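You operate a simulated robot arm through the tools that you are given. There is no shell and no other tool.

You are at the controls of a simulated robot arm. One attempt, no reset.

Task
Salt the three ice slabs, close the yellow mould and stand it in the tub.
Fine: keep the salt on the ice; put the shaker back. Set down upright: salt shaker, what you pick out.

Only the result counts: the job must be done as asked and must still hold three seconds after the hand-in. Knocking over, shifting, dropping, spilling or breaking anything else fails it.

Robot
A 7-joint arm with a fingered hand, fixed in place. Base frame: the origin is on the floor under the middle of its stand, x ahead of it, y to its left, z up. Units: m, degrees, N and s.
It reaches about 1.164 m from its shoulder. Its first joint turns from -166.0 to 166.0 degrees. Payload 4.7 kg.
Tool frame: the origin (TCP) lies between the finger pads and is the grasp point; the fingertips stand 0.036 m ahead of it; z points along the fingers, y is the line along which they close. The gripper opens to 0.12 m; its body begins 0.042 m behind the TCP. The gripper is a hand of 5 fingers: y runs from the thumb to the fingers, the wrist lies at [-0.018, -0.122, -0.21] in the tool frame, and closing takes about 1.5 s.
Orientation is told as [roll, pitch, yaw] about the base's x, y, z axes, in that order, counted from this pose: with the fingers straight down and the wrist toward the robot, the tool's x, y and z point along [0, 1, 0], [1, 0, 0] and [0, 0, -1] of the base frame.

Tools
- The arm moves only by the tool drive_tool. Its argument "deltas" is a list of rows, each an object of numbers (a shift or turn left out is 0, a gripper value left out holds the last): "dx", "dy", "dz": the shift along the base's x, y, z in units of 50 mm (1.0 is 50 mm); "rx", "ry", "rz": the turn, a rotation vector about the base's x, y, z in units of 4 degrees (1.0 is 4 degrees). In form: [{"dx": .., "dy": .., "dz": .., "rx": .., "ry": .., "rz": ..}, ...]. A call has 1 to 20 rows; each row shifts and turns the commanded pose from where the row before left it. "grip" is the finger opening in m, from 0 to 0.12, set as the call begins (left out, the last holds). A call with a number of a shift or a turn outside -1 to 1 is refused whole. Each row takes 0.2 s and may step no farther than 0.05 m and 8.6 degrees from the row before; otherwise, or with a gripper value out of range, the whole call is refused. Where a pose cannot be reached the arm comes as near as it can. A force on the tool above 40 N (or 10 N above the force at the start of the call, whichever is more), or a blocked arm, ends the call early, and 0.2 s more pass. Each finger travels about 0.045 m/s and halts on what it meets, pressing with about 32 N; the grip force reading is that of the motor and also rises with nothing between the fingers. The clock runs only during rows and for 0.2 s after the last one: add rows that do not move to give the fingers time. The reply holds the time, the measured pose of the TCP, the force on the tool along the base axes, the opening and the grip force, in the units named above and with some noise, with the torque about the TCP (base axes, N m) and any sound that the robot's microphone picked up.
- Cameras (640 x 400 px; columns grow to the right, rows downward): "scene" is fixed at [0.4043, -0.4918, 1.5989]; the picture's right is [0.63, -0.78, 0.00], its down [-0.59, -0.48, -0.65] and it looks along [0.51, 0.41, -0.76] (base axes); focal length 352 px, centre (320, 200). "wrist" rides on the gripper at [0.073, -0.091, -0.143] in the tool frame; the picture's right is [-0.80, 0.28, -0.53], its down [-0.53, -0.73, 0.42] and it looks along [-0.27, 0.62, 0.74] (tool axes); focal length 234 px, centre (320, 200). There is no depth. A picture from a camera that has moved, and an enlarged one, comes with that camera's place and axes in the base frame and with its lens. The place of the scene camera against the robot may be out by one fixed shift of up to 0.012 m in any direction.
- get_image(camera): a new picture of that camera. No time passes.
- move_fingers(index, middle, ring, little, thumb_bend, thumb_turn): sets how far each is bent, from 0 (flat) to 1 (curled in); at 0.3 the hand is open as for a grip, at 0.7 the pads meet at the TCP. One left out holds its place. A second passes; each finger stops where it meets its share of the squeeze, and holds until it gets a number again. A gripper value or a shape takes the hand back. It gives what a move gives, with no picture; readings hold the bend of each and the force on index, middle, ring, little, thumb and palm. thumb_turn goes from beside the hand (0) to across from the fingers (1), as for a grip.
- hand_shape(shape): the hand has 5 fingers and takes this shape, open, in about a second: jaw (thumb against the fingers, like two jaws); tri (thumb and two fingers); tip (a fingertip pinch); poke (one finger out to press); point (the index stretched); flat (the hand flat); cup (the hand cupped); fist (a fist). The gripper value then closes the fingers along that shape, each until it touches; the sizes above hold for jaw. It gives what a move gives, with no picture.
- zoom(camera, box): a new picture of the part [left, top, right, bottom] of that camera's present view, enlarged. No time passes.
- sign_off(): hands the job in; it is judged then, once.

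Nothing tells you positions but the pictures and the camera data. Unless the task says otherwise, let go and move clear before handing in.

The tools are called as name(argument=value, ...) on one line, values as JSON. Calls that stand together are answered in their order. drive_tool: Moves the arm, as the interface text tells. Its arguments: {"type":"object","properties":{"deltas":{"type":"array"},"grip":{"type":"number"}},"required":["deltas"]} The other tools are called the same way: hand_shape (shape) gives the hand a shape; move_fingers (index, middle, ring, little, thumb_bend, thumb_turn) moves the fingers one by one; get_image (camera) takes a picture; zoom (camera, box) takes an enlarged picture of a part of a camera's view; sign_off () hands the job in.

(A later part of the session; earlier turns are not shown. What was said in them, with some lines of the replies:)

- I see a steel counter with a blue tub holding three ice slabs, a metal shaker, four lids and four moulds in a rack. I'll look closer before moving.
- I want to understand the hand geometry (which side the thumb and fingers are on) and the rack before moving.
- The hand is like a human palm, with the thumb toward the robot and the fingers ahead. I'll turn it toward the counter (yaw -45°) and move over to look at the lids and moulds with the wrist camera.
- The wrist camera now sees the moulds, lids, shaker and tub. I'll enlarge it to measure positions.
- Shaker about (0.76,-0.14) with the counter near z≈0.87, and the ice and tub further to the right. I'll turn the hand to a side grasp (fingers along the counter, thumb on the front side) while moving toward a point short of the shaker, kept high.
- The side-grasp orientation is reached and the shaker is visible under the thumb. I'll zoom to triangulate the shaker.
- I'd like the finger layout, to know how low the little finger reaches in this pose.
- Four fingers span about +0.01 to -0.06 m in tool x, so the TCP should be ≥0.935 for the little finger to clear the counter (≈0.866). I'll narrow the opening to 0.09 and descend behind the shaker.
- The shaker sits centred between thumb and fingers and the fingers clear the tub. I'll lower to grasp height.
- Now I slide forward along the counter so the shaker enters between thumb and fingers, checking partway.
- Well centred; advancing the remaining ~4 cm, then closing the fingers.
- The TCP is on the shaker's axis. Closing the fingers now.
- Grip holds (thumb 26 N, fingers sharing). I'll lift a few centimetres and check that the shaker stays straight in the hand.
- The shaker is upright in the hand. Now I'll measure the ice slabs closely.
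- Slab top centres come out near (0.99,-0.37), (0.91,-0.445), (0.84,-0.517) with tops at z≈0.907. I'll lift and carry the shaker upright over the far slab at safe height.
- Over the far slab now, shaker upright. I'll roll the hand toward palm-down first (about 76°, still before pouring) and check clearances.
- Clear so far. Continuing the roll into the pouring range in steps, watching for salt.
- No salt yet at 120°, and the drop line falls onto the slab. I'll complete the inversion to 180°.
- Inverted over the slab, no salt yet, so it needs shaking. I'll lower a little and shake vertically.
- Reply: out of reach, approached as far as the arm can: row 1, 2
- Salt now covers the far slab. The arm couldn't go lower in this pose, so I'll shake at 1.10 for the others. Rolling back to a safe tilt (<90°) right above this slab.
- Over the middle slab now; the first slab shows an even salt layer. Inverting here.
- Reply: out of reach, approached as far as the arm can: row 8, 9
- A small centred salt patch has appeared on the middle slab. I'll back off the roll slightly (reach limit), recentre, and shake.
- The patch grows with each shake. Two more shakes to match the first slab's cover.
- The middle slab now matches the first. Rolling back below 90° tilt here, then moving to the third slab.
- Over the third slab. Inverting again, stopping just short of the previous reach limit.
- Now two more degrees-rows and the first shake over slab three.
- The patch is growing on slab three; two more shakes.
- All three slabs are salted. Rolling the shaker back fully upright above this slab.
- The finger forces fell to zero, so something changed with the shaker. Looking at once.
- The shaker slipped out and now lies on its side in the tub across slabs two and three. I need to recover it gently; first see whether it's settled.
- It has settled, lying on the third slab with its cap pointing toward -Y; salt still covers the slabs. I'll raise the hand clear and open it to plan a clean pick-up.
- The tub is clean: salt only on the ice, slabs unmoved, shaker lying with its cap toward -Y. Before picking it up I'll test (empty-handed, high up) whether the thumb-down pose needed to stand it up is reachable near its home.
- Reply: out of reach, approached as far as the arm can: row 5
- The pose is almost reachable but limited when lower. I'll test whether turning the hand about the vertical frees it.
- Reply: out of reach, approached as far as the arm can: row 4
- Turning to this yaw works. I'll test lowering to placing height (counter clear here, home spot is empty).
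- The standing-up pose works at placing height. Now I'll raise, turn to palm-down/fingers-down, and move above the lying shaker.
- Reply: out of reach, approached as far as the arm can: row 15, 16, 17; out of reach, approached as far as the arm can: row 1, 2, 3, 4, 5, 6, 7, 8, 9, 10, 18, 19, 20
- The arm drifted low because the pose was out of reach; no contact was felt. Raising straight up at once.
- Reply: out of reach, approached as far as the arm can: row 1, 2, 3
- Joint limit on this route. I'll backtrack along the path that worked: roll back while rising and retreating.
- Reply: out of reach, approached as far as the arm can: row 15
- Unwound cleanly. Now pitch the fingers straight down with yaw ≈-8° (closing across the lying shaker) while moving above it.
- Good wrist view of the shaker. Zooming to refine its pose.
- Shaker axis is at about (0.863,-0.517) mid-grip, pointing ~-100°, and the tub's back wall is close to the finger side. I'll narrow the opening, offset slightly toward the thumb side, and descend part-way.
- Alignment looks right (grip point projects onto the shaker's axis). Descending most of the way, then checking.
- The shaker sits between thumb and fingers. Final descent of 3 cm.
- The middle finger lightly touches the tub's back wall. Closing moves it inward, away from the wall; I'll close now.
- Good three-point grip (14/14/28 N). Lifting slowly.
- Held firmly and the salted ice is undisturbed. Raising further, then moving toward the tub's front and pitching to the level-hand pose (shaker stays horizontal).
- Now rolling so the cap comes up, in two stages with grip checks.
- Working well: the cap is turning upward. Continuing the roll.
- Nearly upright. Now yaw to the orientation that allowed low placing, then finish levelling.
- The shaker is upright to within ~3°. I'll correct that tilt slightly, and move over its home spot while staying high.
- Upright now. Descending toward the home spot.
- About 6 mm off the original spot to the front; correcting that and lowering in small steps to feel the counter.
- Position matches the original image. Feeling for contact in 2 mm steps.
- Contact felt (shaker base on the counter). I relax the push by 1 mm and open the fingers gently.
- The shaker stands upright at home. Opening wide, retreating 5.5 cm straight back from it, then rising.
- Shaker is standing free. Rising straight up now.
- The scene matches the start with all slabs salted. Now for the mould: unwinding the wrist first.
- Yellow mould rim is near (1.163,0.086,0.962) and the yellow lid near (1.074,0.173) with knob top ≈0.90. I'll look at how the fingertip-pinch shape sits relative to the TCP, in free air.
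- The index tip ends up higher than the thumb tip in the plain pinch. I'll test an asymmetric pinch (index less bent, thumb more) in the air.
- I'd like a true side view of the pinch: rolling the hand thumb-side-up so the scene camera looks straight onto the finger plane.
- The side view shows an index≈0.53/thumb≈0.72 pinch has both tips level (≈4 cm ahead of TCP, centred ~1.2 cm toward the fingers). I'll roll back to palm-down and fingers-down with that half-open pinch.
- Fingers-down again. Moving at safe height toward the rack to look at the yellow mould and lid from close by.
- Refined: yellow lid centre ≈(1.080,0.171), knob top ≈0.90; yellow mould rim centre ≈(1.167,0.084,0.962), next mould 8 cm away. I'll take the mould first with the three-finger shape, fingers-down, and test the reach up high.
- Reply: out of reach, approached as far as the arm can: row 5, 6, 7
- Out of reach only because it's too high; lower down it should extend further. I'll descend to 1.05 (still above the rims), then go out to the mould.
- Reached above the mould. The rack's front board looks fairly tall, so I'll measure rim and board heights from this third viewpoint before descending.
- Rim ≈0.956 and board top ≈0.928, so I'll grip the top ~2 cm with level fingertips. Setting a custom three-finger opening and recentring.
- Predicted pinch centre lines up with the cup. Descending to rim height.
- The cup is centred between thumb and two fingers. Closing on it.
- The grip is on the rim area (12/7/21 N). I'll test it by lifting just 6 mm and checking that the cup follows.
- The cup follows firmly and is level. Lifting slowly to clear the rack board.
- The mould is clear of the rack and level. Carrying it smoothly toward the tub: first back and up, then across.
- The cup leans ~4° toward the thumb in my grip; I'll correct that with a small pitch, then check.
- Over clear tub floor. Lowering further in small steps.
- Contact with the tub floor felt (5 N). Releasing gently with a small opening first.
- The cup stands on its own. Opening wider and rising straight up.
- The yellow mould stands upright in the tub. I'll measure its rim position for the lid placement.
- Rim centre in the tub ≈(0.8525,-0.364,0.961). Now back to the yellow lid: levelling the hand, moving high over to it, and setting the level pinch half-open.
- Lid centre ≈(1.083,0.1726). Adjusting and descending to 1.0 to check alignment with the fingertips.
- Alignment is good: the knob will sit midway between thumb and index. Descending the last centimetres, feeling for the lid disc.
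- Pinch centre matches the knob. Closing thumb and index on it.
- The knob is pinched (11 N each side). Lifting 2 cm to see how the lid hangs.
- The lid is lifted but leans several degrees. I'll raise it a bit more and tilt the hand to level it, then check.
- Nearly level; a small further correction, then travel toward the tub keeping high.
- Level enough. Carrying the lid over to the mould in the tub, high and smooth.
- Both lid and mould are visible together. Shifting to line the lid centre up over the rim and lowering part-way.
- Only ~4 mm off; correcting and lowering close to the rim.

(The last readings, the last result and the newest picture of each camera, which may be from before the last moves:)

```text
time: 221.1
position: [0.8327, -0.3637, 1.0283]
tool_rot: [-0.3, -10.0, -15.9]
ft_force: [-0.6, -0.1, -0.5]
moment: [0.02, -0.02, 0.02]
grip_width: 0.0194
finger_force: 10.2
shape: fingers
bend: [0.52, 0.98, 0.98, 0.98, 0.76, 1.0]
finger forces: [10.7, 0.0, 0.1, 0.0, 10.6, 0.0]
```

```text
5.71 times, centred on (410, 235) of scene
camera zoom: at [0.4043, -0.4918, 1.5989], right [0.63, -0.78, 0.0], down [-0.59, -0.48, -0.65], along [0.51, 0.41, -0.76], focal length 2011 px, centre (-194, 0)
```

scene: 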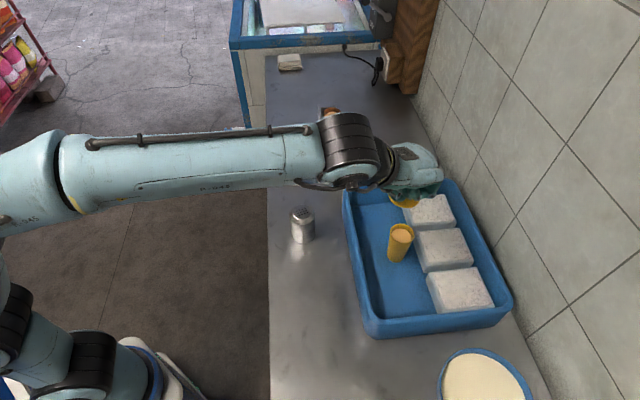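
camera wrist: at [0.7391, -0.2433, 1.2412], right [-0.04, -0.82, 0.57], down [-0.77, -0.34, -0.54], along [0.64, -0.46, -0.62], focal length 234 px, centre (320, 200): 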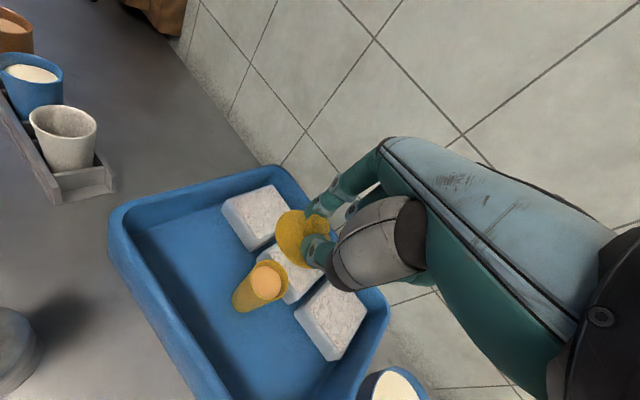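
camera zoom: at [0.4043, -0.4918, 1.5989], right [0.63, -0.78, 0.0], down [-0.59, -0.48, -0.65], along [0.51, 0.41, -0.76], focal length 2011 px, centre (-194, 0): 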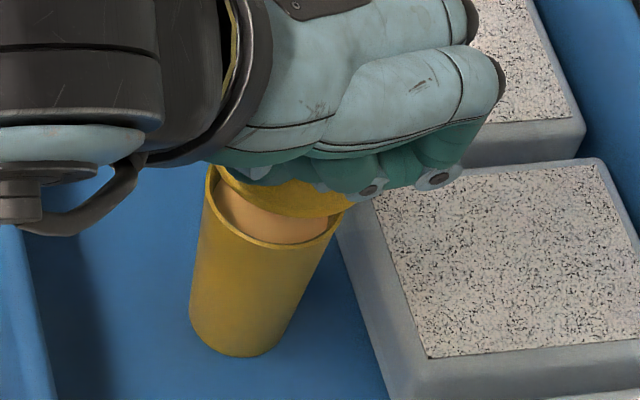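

Lid is hovering ~2 cm above the rim, centred within ~3 mm. Lowering gently until contact.

drive_tool(deltas=[{"dz": -0.1}, {"dz": -0.1}, {"dz": 0}])

drive_tool(deltas=[{"dz": -0.06}, {"dz": 0}])

drive_tool(deltas=[{"dz": -0.05}, {"dz": 0}])

zoom(camera="wrist", box=[230, 180, 350, 300])

zoom(camera="scene", box=[375, 200, 445, 270])

```text
time: 221.9
position: [0.832, -0.3647, 1.0186]
tool_rot: [-0.3, -10.0, -15.8]
ft_force: [-0.3, 0.5, 0.4]
moment: [0.0, -0.02, 0.01]
grip_width: 0.0192
finger_force: 10.6
shape: fingers
bend: [0.52, 0.98, 0.98, 0.98, 0.76, 1.0]
finger forces: [10.7, 0.0, 0.0, 0.0, 10.6, 0.1]
```

```text
time: 222.5
position: [0.8322, -0.3649, 1.0146]
tool_rot: [-0.3, -10.0, -15.8]
ft_force: [-0.2, -0.1, 0.3]
moment: [-0.02, -0.01, 0.01]
grip_width: 0.0194
finger_force: 10.8
shape: fingers
bend: [0.52, 0.98, 0.98, 0.98, 0.76, 1.0]
finger forces: [10.6, 0.1, 0.0, 0.0, 10.6, 0.0]
```

```text
time: 223.1
position: [0.8319, -0.3645, 1.013]
tool_rot: [-0.3, -10.0, -16.0]
ft_force: [-0.8, -0.6, -0.4]
moment: [0.01, -0.02, 0.0]
grip_width: 0.0192
finger_force: 10.8
shape: fingers
bend: [0.52, 0.98, 0.98, 0.98, 0.76, 1.0]
finger forces: [10.7, 0.0, 0.1, 0.0, 10.5, 0.1]
```

```text
3.33 times, centred on (290, 240) of wrist
camera zoom: at [0.7423, -0.2623, 1.1384], right [-0.04, -0.82, 0.57], down [-0.77, -0.34, -0.54], along [0.64, -0.46, -0.62], focal length 781 px, centre (420, 67)
```

zoom: 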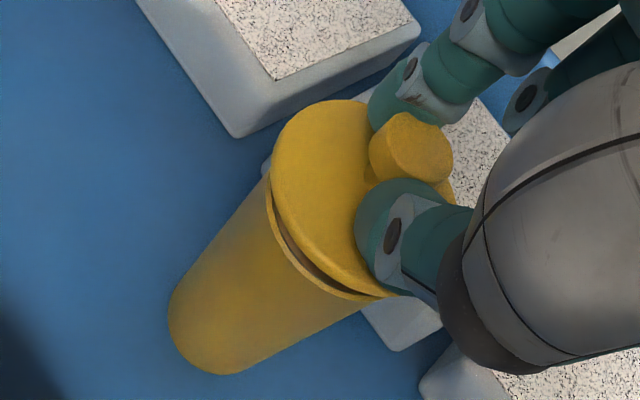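

```text
5.71 times, centred on (410, 235) of scene
camera zoom: at [0.4043, -0.4918, 1.5989], right [0.63, -0.78, 0.0], down [-0.59, -0.48, -0.65], along [0.51, 0.41, -0.76], focal length 2011 px, centre (-194, 0)
```

zoom: 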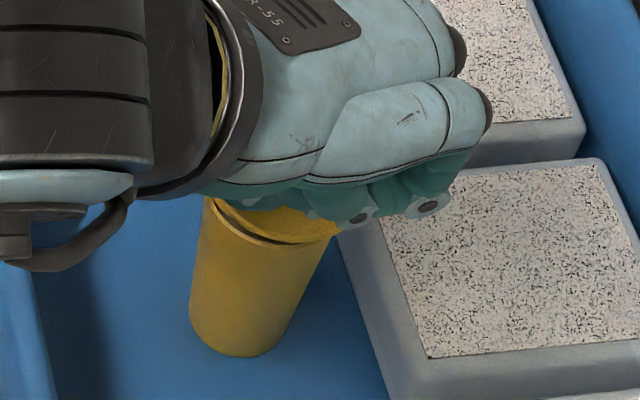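

drive_tool(deltas=[{"dz": -0.05}, {"dz": 0}])

drive_tool(deltas=[{"dz": -0.05}, {"dz": 0}])

zoom(camera="wrist", box=[230, 180, 350, 300])

```text
time: 223.7
position: [0.8317, -0.3667, 1.0103]
tool_rot: [-0.3, -9.9, -15.8]
ft_force: [-0.6, 0.2, -0.5]
moment: [-0.01, -0.02, -0.03]
grip_width: 0.0195
finger_force: 11.0
shape: fingers
bend: [0.52, 0.98, 0.98, 0.98, 0.76, 1.0]
finger forces: [10.5, 0.0, 0.0, 0.1, 10.9, 0.0]
```

```text
time: 224.3
position: [0.8323, -0.3648, 1.0074]
tool_rot: [-0.3, -10.0, -15.8]
ft_force: [0.8, 0.9, -0.9]
moment: [0.0, 0.01, 0.01]
grip_width: 0.0192
finger_force: 9.8
shape: fingers
bend: [0.52, 0.98, 0.98, 0.98, 0.76, 1.0]
finger forces: [10.6, 0.0, 0.0, 0.0, 10.9, 0.1]
```

```text
3.33 times, centred on (290, 240) of wrist
camera zoom: at [0.7428, -0.2626, 1.1335], right [-0.04, -0.82, 0.57], down [-0.77, -0.34, -0.54], along [0.64, -0.46, -0.62], focal length 781 px, centre (420, 67)
```

zoom: 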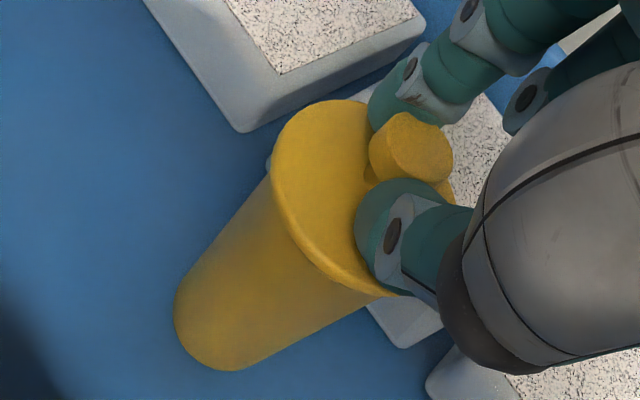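

Rim no longer visible behind the lid; nearly seated. A few more tiny steps until I feel contact.

drive_tool(deltas=[{"dz": -0.04}, {"dz": 0}])

drive_tool(deltas=[{"dz": -0.04}, {"dz": 0}])

zoom(camera="wrist", box=[230, 180, 350, 300])

zoom(camera="scene", box=[375, 200, 445, 270])

```text
time: 224.9
position: [0.8331, -0.3641, 1.0052]
tool_rot: [-0.3, -10.0, -16.0]
ft_force: [-0.6, 0.6, 0.8]
moment: [0.02, 0.0, -0.04]
grip_width: 0.0194
finger_force: 11.0
shape: fingers
bend: [0.52, 0.98, 0.98, 0.98, 0.77, 1.0]
finger forces: [10.6, 0.0, 0.0, 0.0, 10.7, 0.0]
```

```text
time: 225.5
position: [0.8315, -0.364, 1.0041]
tool_rot: [-0.4, -10.1, -16.0]
ft_force: [-1.5, 0.4, 6.0]
moment: [0.01, -0.17, -0.06]
grip_width: 0.0192
finger_force: 12.0
shape: fingers
bend: [0.52, 0.98, 0.98, 0.98, 0.77, 1.0]
finger forces: [11.2, 0.0, 0.0, 0.1, 12.4, 0.1]
heard: snap
```

```text
3.33 times, centred on (290, 240) of wrist
camera zoom: at [0.7421, -0.2619, 1.1305], right [-0.04, -0.82, 0.57], down [-0.77, -0.34, -0.54], along [0.64, -0.46, -0.62], focal length 781 px, centre (420, 67)
```

zoom: 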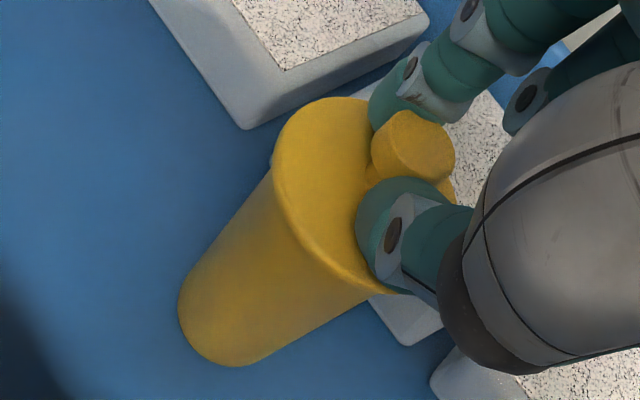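

```text
5.71 times, centred on (410, 235) of scene
camera zoom: at [0.4043, -0.4918, 1.5989], right [0.63, -0.78, 0.0], down [-0.59, -0.48, -0.65], along [0.51, 0.41, -0.76], focal length 2011 px, centre (-194, 0)
```

zoom: 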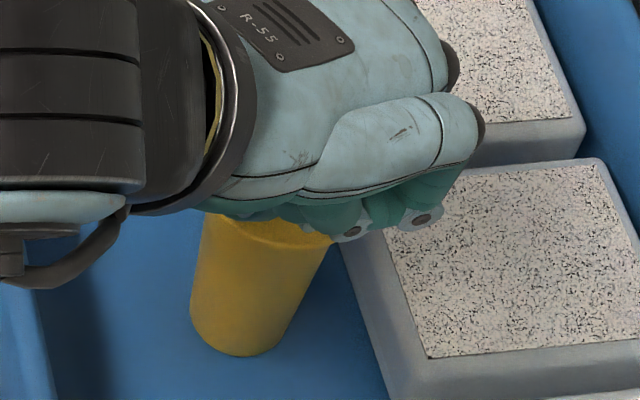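

A "snap" was heard: the lid has closed. Releasing the knob gently.

move_fingers(index=0.46, thumb_bend=0.7)

zoom(camera="wrist", box=[230, 180, 350, 300])

move_fingers(index=0.36, thumb_bend=0.58)

zoom(camera="wrist", box=[230, 180, 350, 300])

zoom(camera="scene", box=[375, 200, 445, 270])

```text
time: 226.5
position: [0.8315, -0.3648, 1.0044]
tool_rot: [-0.5, -10.0, -15.8]
ft_force: [0.1, 0.8, 9.9]
moment: [0.06, 0.03, 0.01]
grip_width: 0.0338
finger_force: 5.2
shape: fingers
bend: [0.46, 0.98, 0.98, 0.98, 0.72, 1.0]
finger forces: [0.1, 0.1, 0.0, 0.0, 10.1, 0.0]
```

```text
3.33 times, centred on (290, 240) of wrist
camera zoom: at [0.742, -0.2618, 1.1302], right [-0.04, -0.82, 0.57], down [-0.77, -0.34, -0.54], along [0.64, -0.46, -0.62], focal length 781 px, centre (420, 67)
```

zoom: 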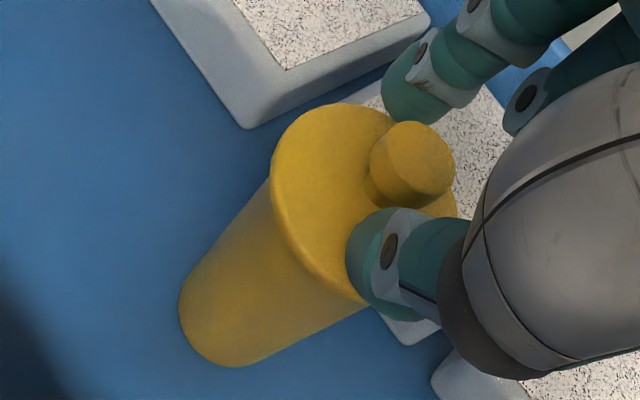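

```text
time: 227.5
position: [0.8326, -0.3648, 1.0089]
tool_rot: [-0.5, -10.5, -15.9]
ft_force: [-2.2, 0.4, 9.7]
moment: [0.12, 0.31, 0.02]
grip_width: 0.0732
finger_force: 5.2
shape: fingers
bend: [0.36, 0.98, 0.98, 0.98, 0.57, 1.0]
finger forces: [0.1, 0.0, 0.1, 0.0, 10.3, 0.1]
stopped: the force on the tool passed its limit at 41 N (the readings are from after the stop); the commanded pose is now the measured one
```

```text
3.33 times, centred on (290, 240) of wrist
camera zoom: at [0.7418, -0.2619, 1.1336], right [-0.05, -0.82, 0.57], down [-0.77, -0.34, -0.55], along [0.64, -0.47, -0.61], focal length 781 px, centre (420, 67)
```

zoom: 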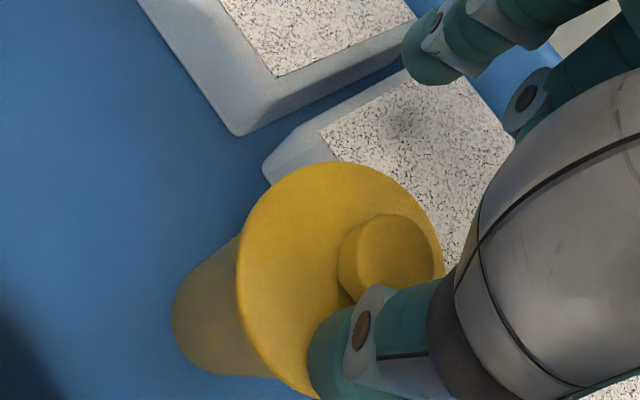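

```text
5.71 times, centred on (410, 235) of scene
camera zoom: at [0.4043, -0.4918, 1.5989], right [0.63, -0.78, 0.0], down [-0.59, -0.48, -0.65], along [0.51, 0.41, -0.76], focal length 2011 px, centre (-194, 0)
```

zoom: 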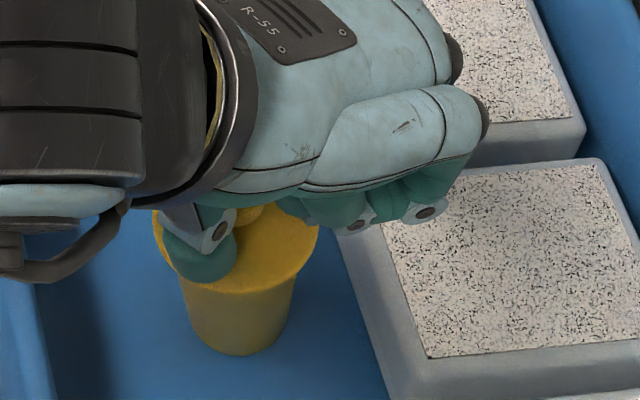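

The opening thumb pressed on the lid's edge and is tipping the mould slightly. I'll raise slowly so it settles back upright.

drive_tool(deltas=[{"dz": 0.05}, {"dz": 0.05}, {"dz": 0.05}, {"dz": 0.05}])

zoom(camera="wrist", box=[230, 180, 350, 300])

zoom(camera="scene", box=[375, 200, 445, 270])

```text
time: 228.5
position: [0.8315, -0.3644, 1.0181]
tool_rot: [-0.4, -10.2, -16.0]
ft_force: [-0.7, -0.2, -0.1]
moment: [0.0, -0.01, 0.0]
grip_width: 0.0731
finger_force: 0.1
shape: fingers
bend: [0.36, 0.98, 0.98, 0.98, 0.57, 1.0]
finger forces: [0.1, 0.0, 0.0, 0.0, 0.0, 0.0]
```

```text
3.33 times, centred on (290, 240) of wrist
camera zoom: at [0.7421, -0.2614, 1.1428], right [-0.05, -0.82, 0.57], down [-0.77, -0.34, -0.54], along [0.64, -0.46, -0.61], focal length 781 px, centre (420, 67)
```

zoom: 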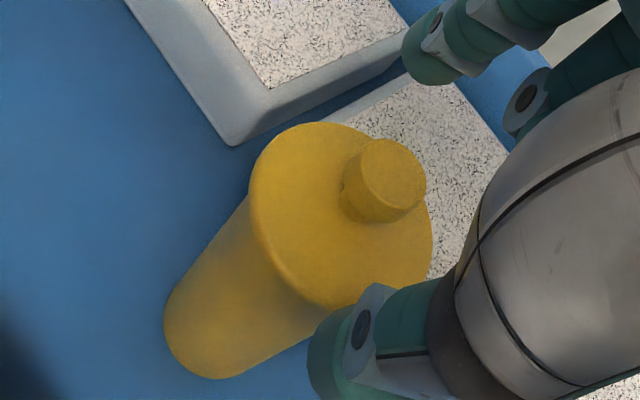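

```text
5.71 times, centred on (410, 235) of scene
camera zoom: at [0.4043, -0.4918, 1.5989], right [0.63, -0.78, 0.0], down [-0.59, -0.48, -0.65], along [0.51, 0.41, -0.76], focal length 2011 px, centre (-194, 0)
```

zoom: 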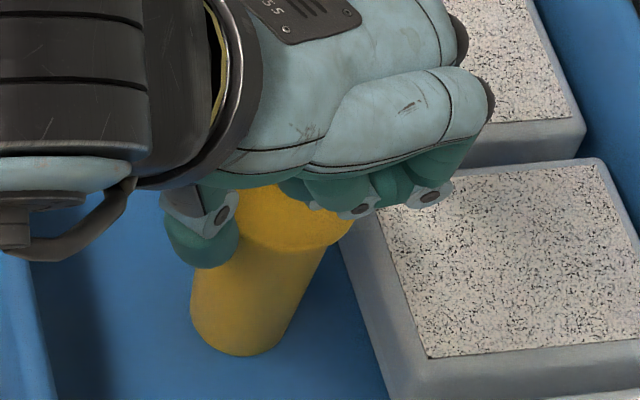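

It settled back upright with the lid closed, and no contact remains. Rising straight up clear of it.

drive_tool(deltas=[{"dz": 0.15}, {"dz": 0.25}, {"dz": 0.4}, {"dz": 0.6}, {"dz": 0.8}, {"dz": 0.8}, {"dz": 0.8}, {"dz": 0.4}, {"dz": 0}])

get_image(camera="wrist")

get_image(camera="scene")

```text
time: 230.5
position: [0.8331, -0.3632, 1.2269]
tool_rot: [-0.4, -10.2, -15.7]
ft_force: [-0.3, -0.2, 0.5]
moment: [0.02, 0.01, 0.0]
grip_width: 0.0734
finger_force: 0.0
shape: fingers
bend: [0.36, 0.98, 0.98, 0.98, 0.57, 1.0]
finger forces: [0.1, 0.0, 0.0, 0.1, 0.1, 0.0]
```

```text
taken
camera wrist: at [0.7422, -0.2604, 1.3528], right [-0.05, -0.82, 0.57], down [-0.77, -0.34, -0.54], along [0.64, -0.46, -0.61], focal length 234 px, centre (320, 200)
```

wrist: 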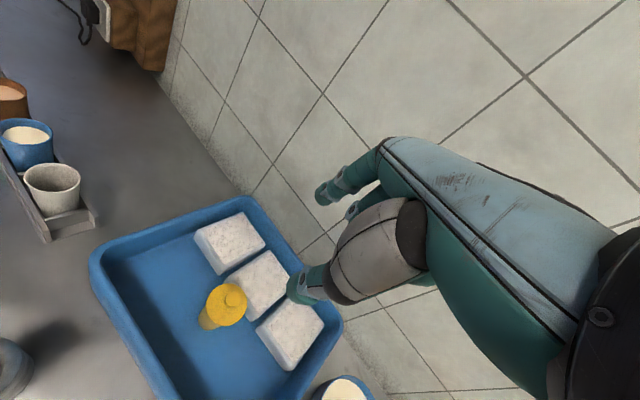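

```text
taken
```

scene: 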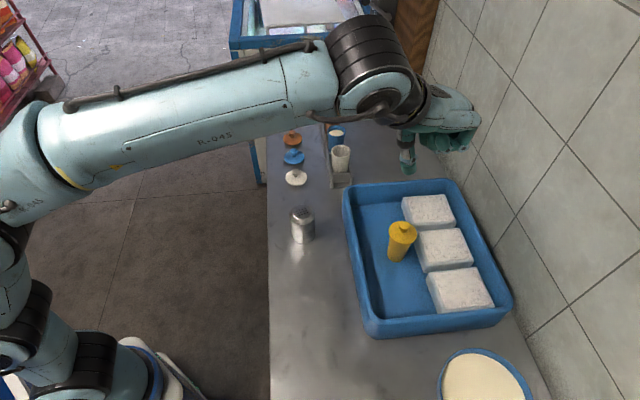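

The closed yellow mould stands in the tub. I'll withdraw the arm clear and do a last inspection.

drive_tool(deltas=[{"dx": -0.3, "dy": 0.3, "dz": 0.2}, {"dx": -0.5, "dy": 0.5, "dz": 0.2}, {"dx": -0.6, "dy": 0.7, "dz": 0.1}, {"dx": -0.6, "dy": 0.8}, {"dx": -0.6, "dy": 0.8}, {"dx": -0.6, "dy": 0.8}, {"dx": -0.6, "dy": 0.8}, {"dx": -0.4, "dy": 0.6}, {"dx": -0.2, "dy": 0.3}, {"dx": 0}])

get_image(camera="scene")

zoom(camera="scene", box=[260, 180, 540, 355])

zoom(camera="scene", box=[375, 210, 425, 270])

zoom(camera="scene", box=[260, 80, 380, 200])

```text
time: 232.7
position: [0.6113, -0.084, 1.2519]
tool_rot: [-0.4, -10.2, -15.9]
ft_force: [-0.1, -0.2, 0.6]
moment: [-0.03, -0.01, 0.0]
grip_width: 0.0732
finger_force: 0.1
shape: fingers
bend: [0.36, 0.98, 0.98, 0.98, 0.57, 1.0]
finger forces: [0.0, 0.1, 0.0, 0.0, 0.0, 0.1]
```

```text
taken
```

scene: 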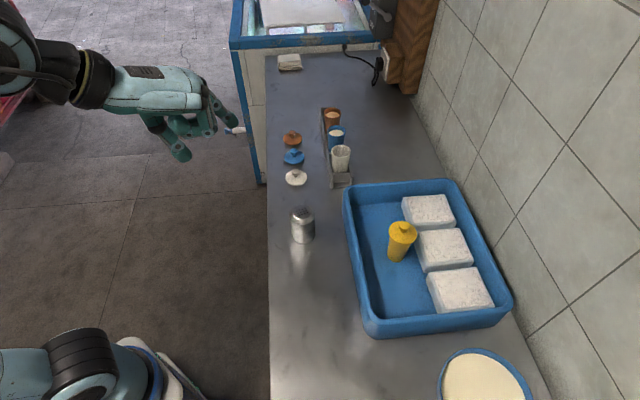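

```text
2.29 times, centred on (400, 268) of scene
camera zoom: at [0.4043, -0.4918, 1.5989], right [0.63, -0.78, 0.0], down [-0.59, -0.48, -0.65], along [0.51, 0.41, -0.76], focal length 804 px, centre (137, 46)
```

zoom: 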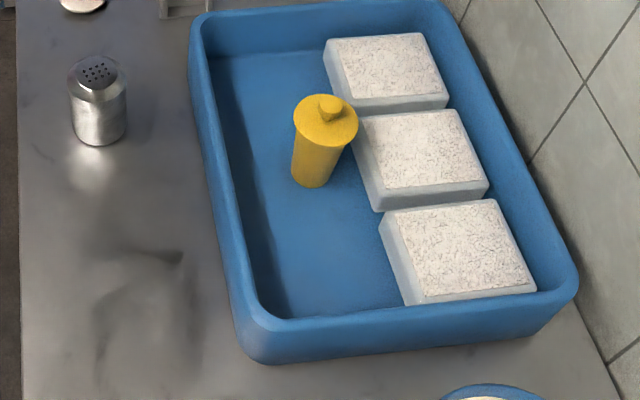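

```text
6.67 times, centred on (400, 240) of scene
camera zoom: at [0.4043, -0.4918, 1.5989], right [0.63, -0.78, 0.0], down [-0.59, -0.48, -0.65], along [0.51, 0.41, -0.76], focal length 2346 px, centre (-213, -67)
```

zoom: 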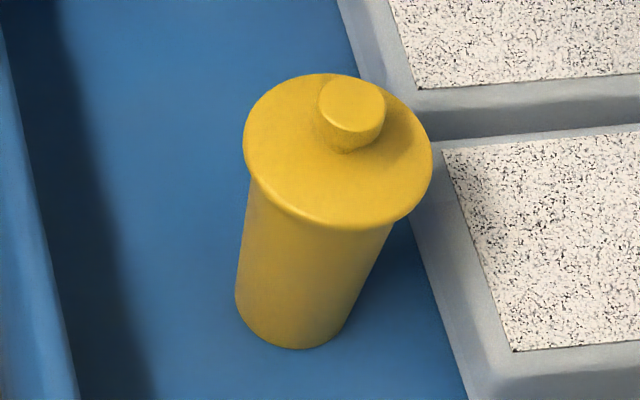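

```text
3.33 times, centred on (320, 140) of scene
camera zoom: at [0.4043, -0.4918, 1.5989], right [0.63, -0.78, 0.0], down [-0.59, -0.48, -0.65], along [0.51, 0.41, -0.76], focal length 1173 px, centre (320, 400)
```

zoom: 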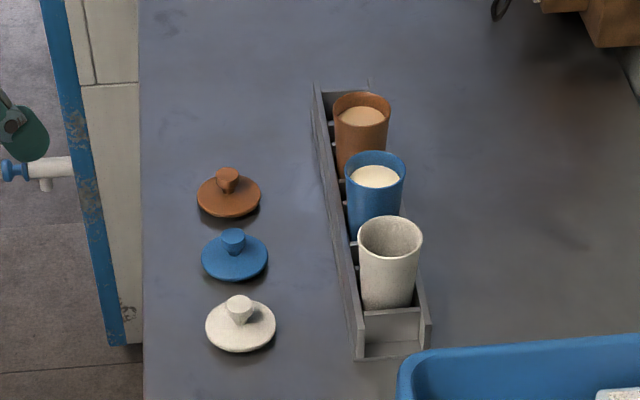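

Everything checks out: all three slabs carry salt with none seen in the tub, and the shaker stands upright at its starting spot. The yellow mould is closed and upright in the tub, and the other moulds and lids haven't moved. The shaker did slip from the hand onto the ice once and I picked it back up. The arm is clear, so I'm handing in.

sign_off()

```text
The job is handed in.
```

I've handed the job in: the three ice slabs are salted, and the yellow mould is closed and standing upright in the tub. The result hasn't come back, so I can't confirm it passed.

- **Salt:** each slab has a salt layer over most of its top. I saw none on the tub floor or the counter.
- **Mould:** the lid went on with an audible snap, and the mould stands upright on the tub floor beside the ice.
- **Shaker:** it is back upright, within a few millimetres of where it started.
- **Everything else:** the other moulds, lids and the rack look unmoved in the last pictures.

Two things went wrong along the way:

- **Dropped shaker:** after I salted the third slab, the shaker slipped out of the hand and fell onto the ice. I picked it up and put it back. I saw no spilled salt and the slabs had not moved, but a strict check could still count it as a drop.
- **Tipped mould:** while I was letting go of the lid, the thumb pressed on its edge and briefly tipped the mould. It settled back upright once I raised the hand.
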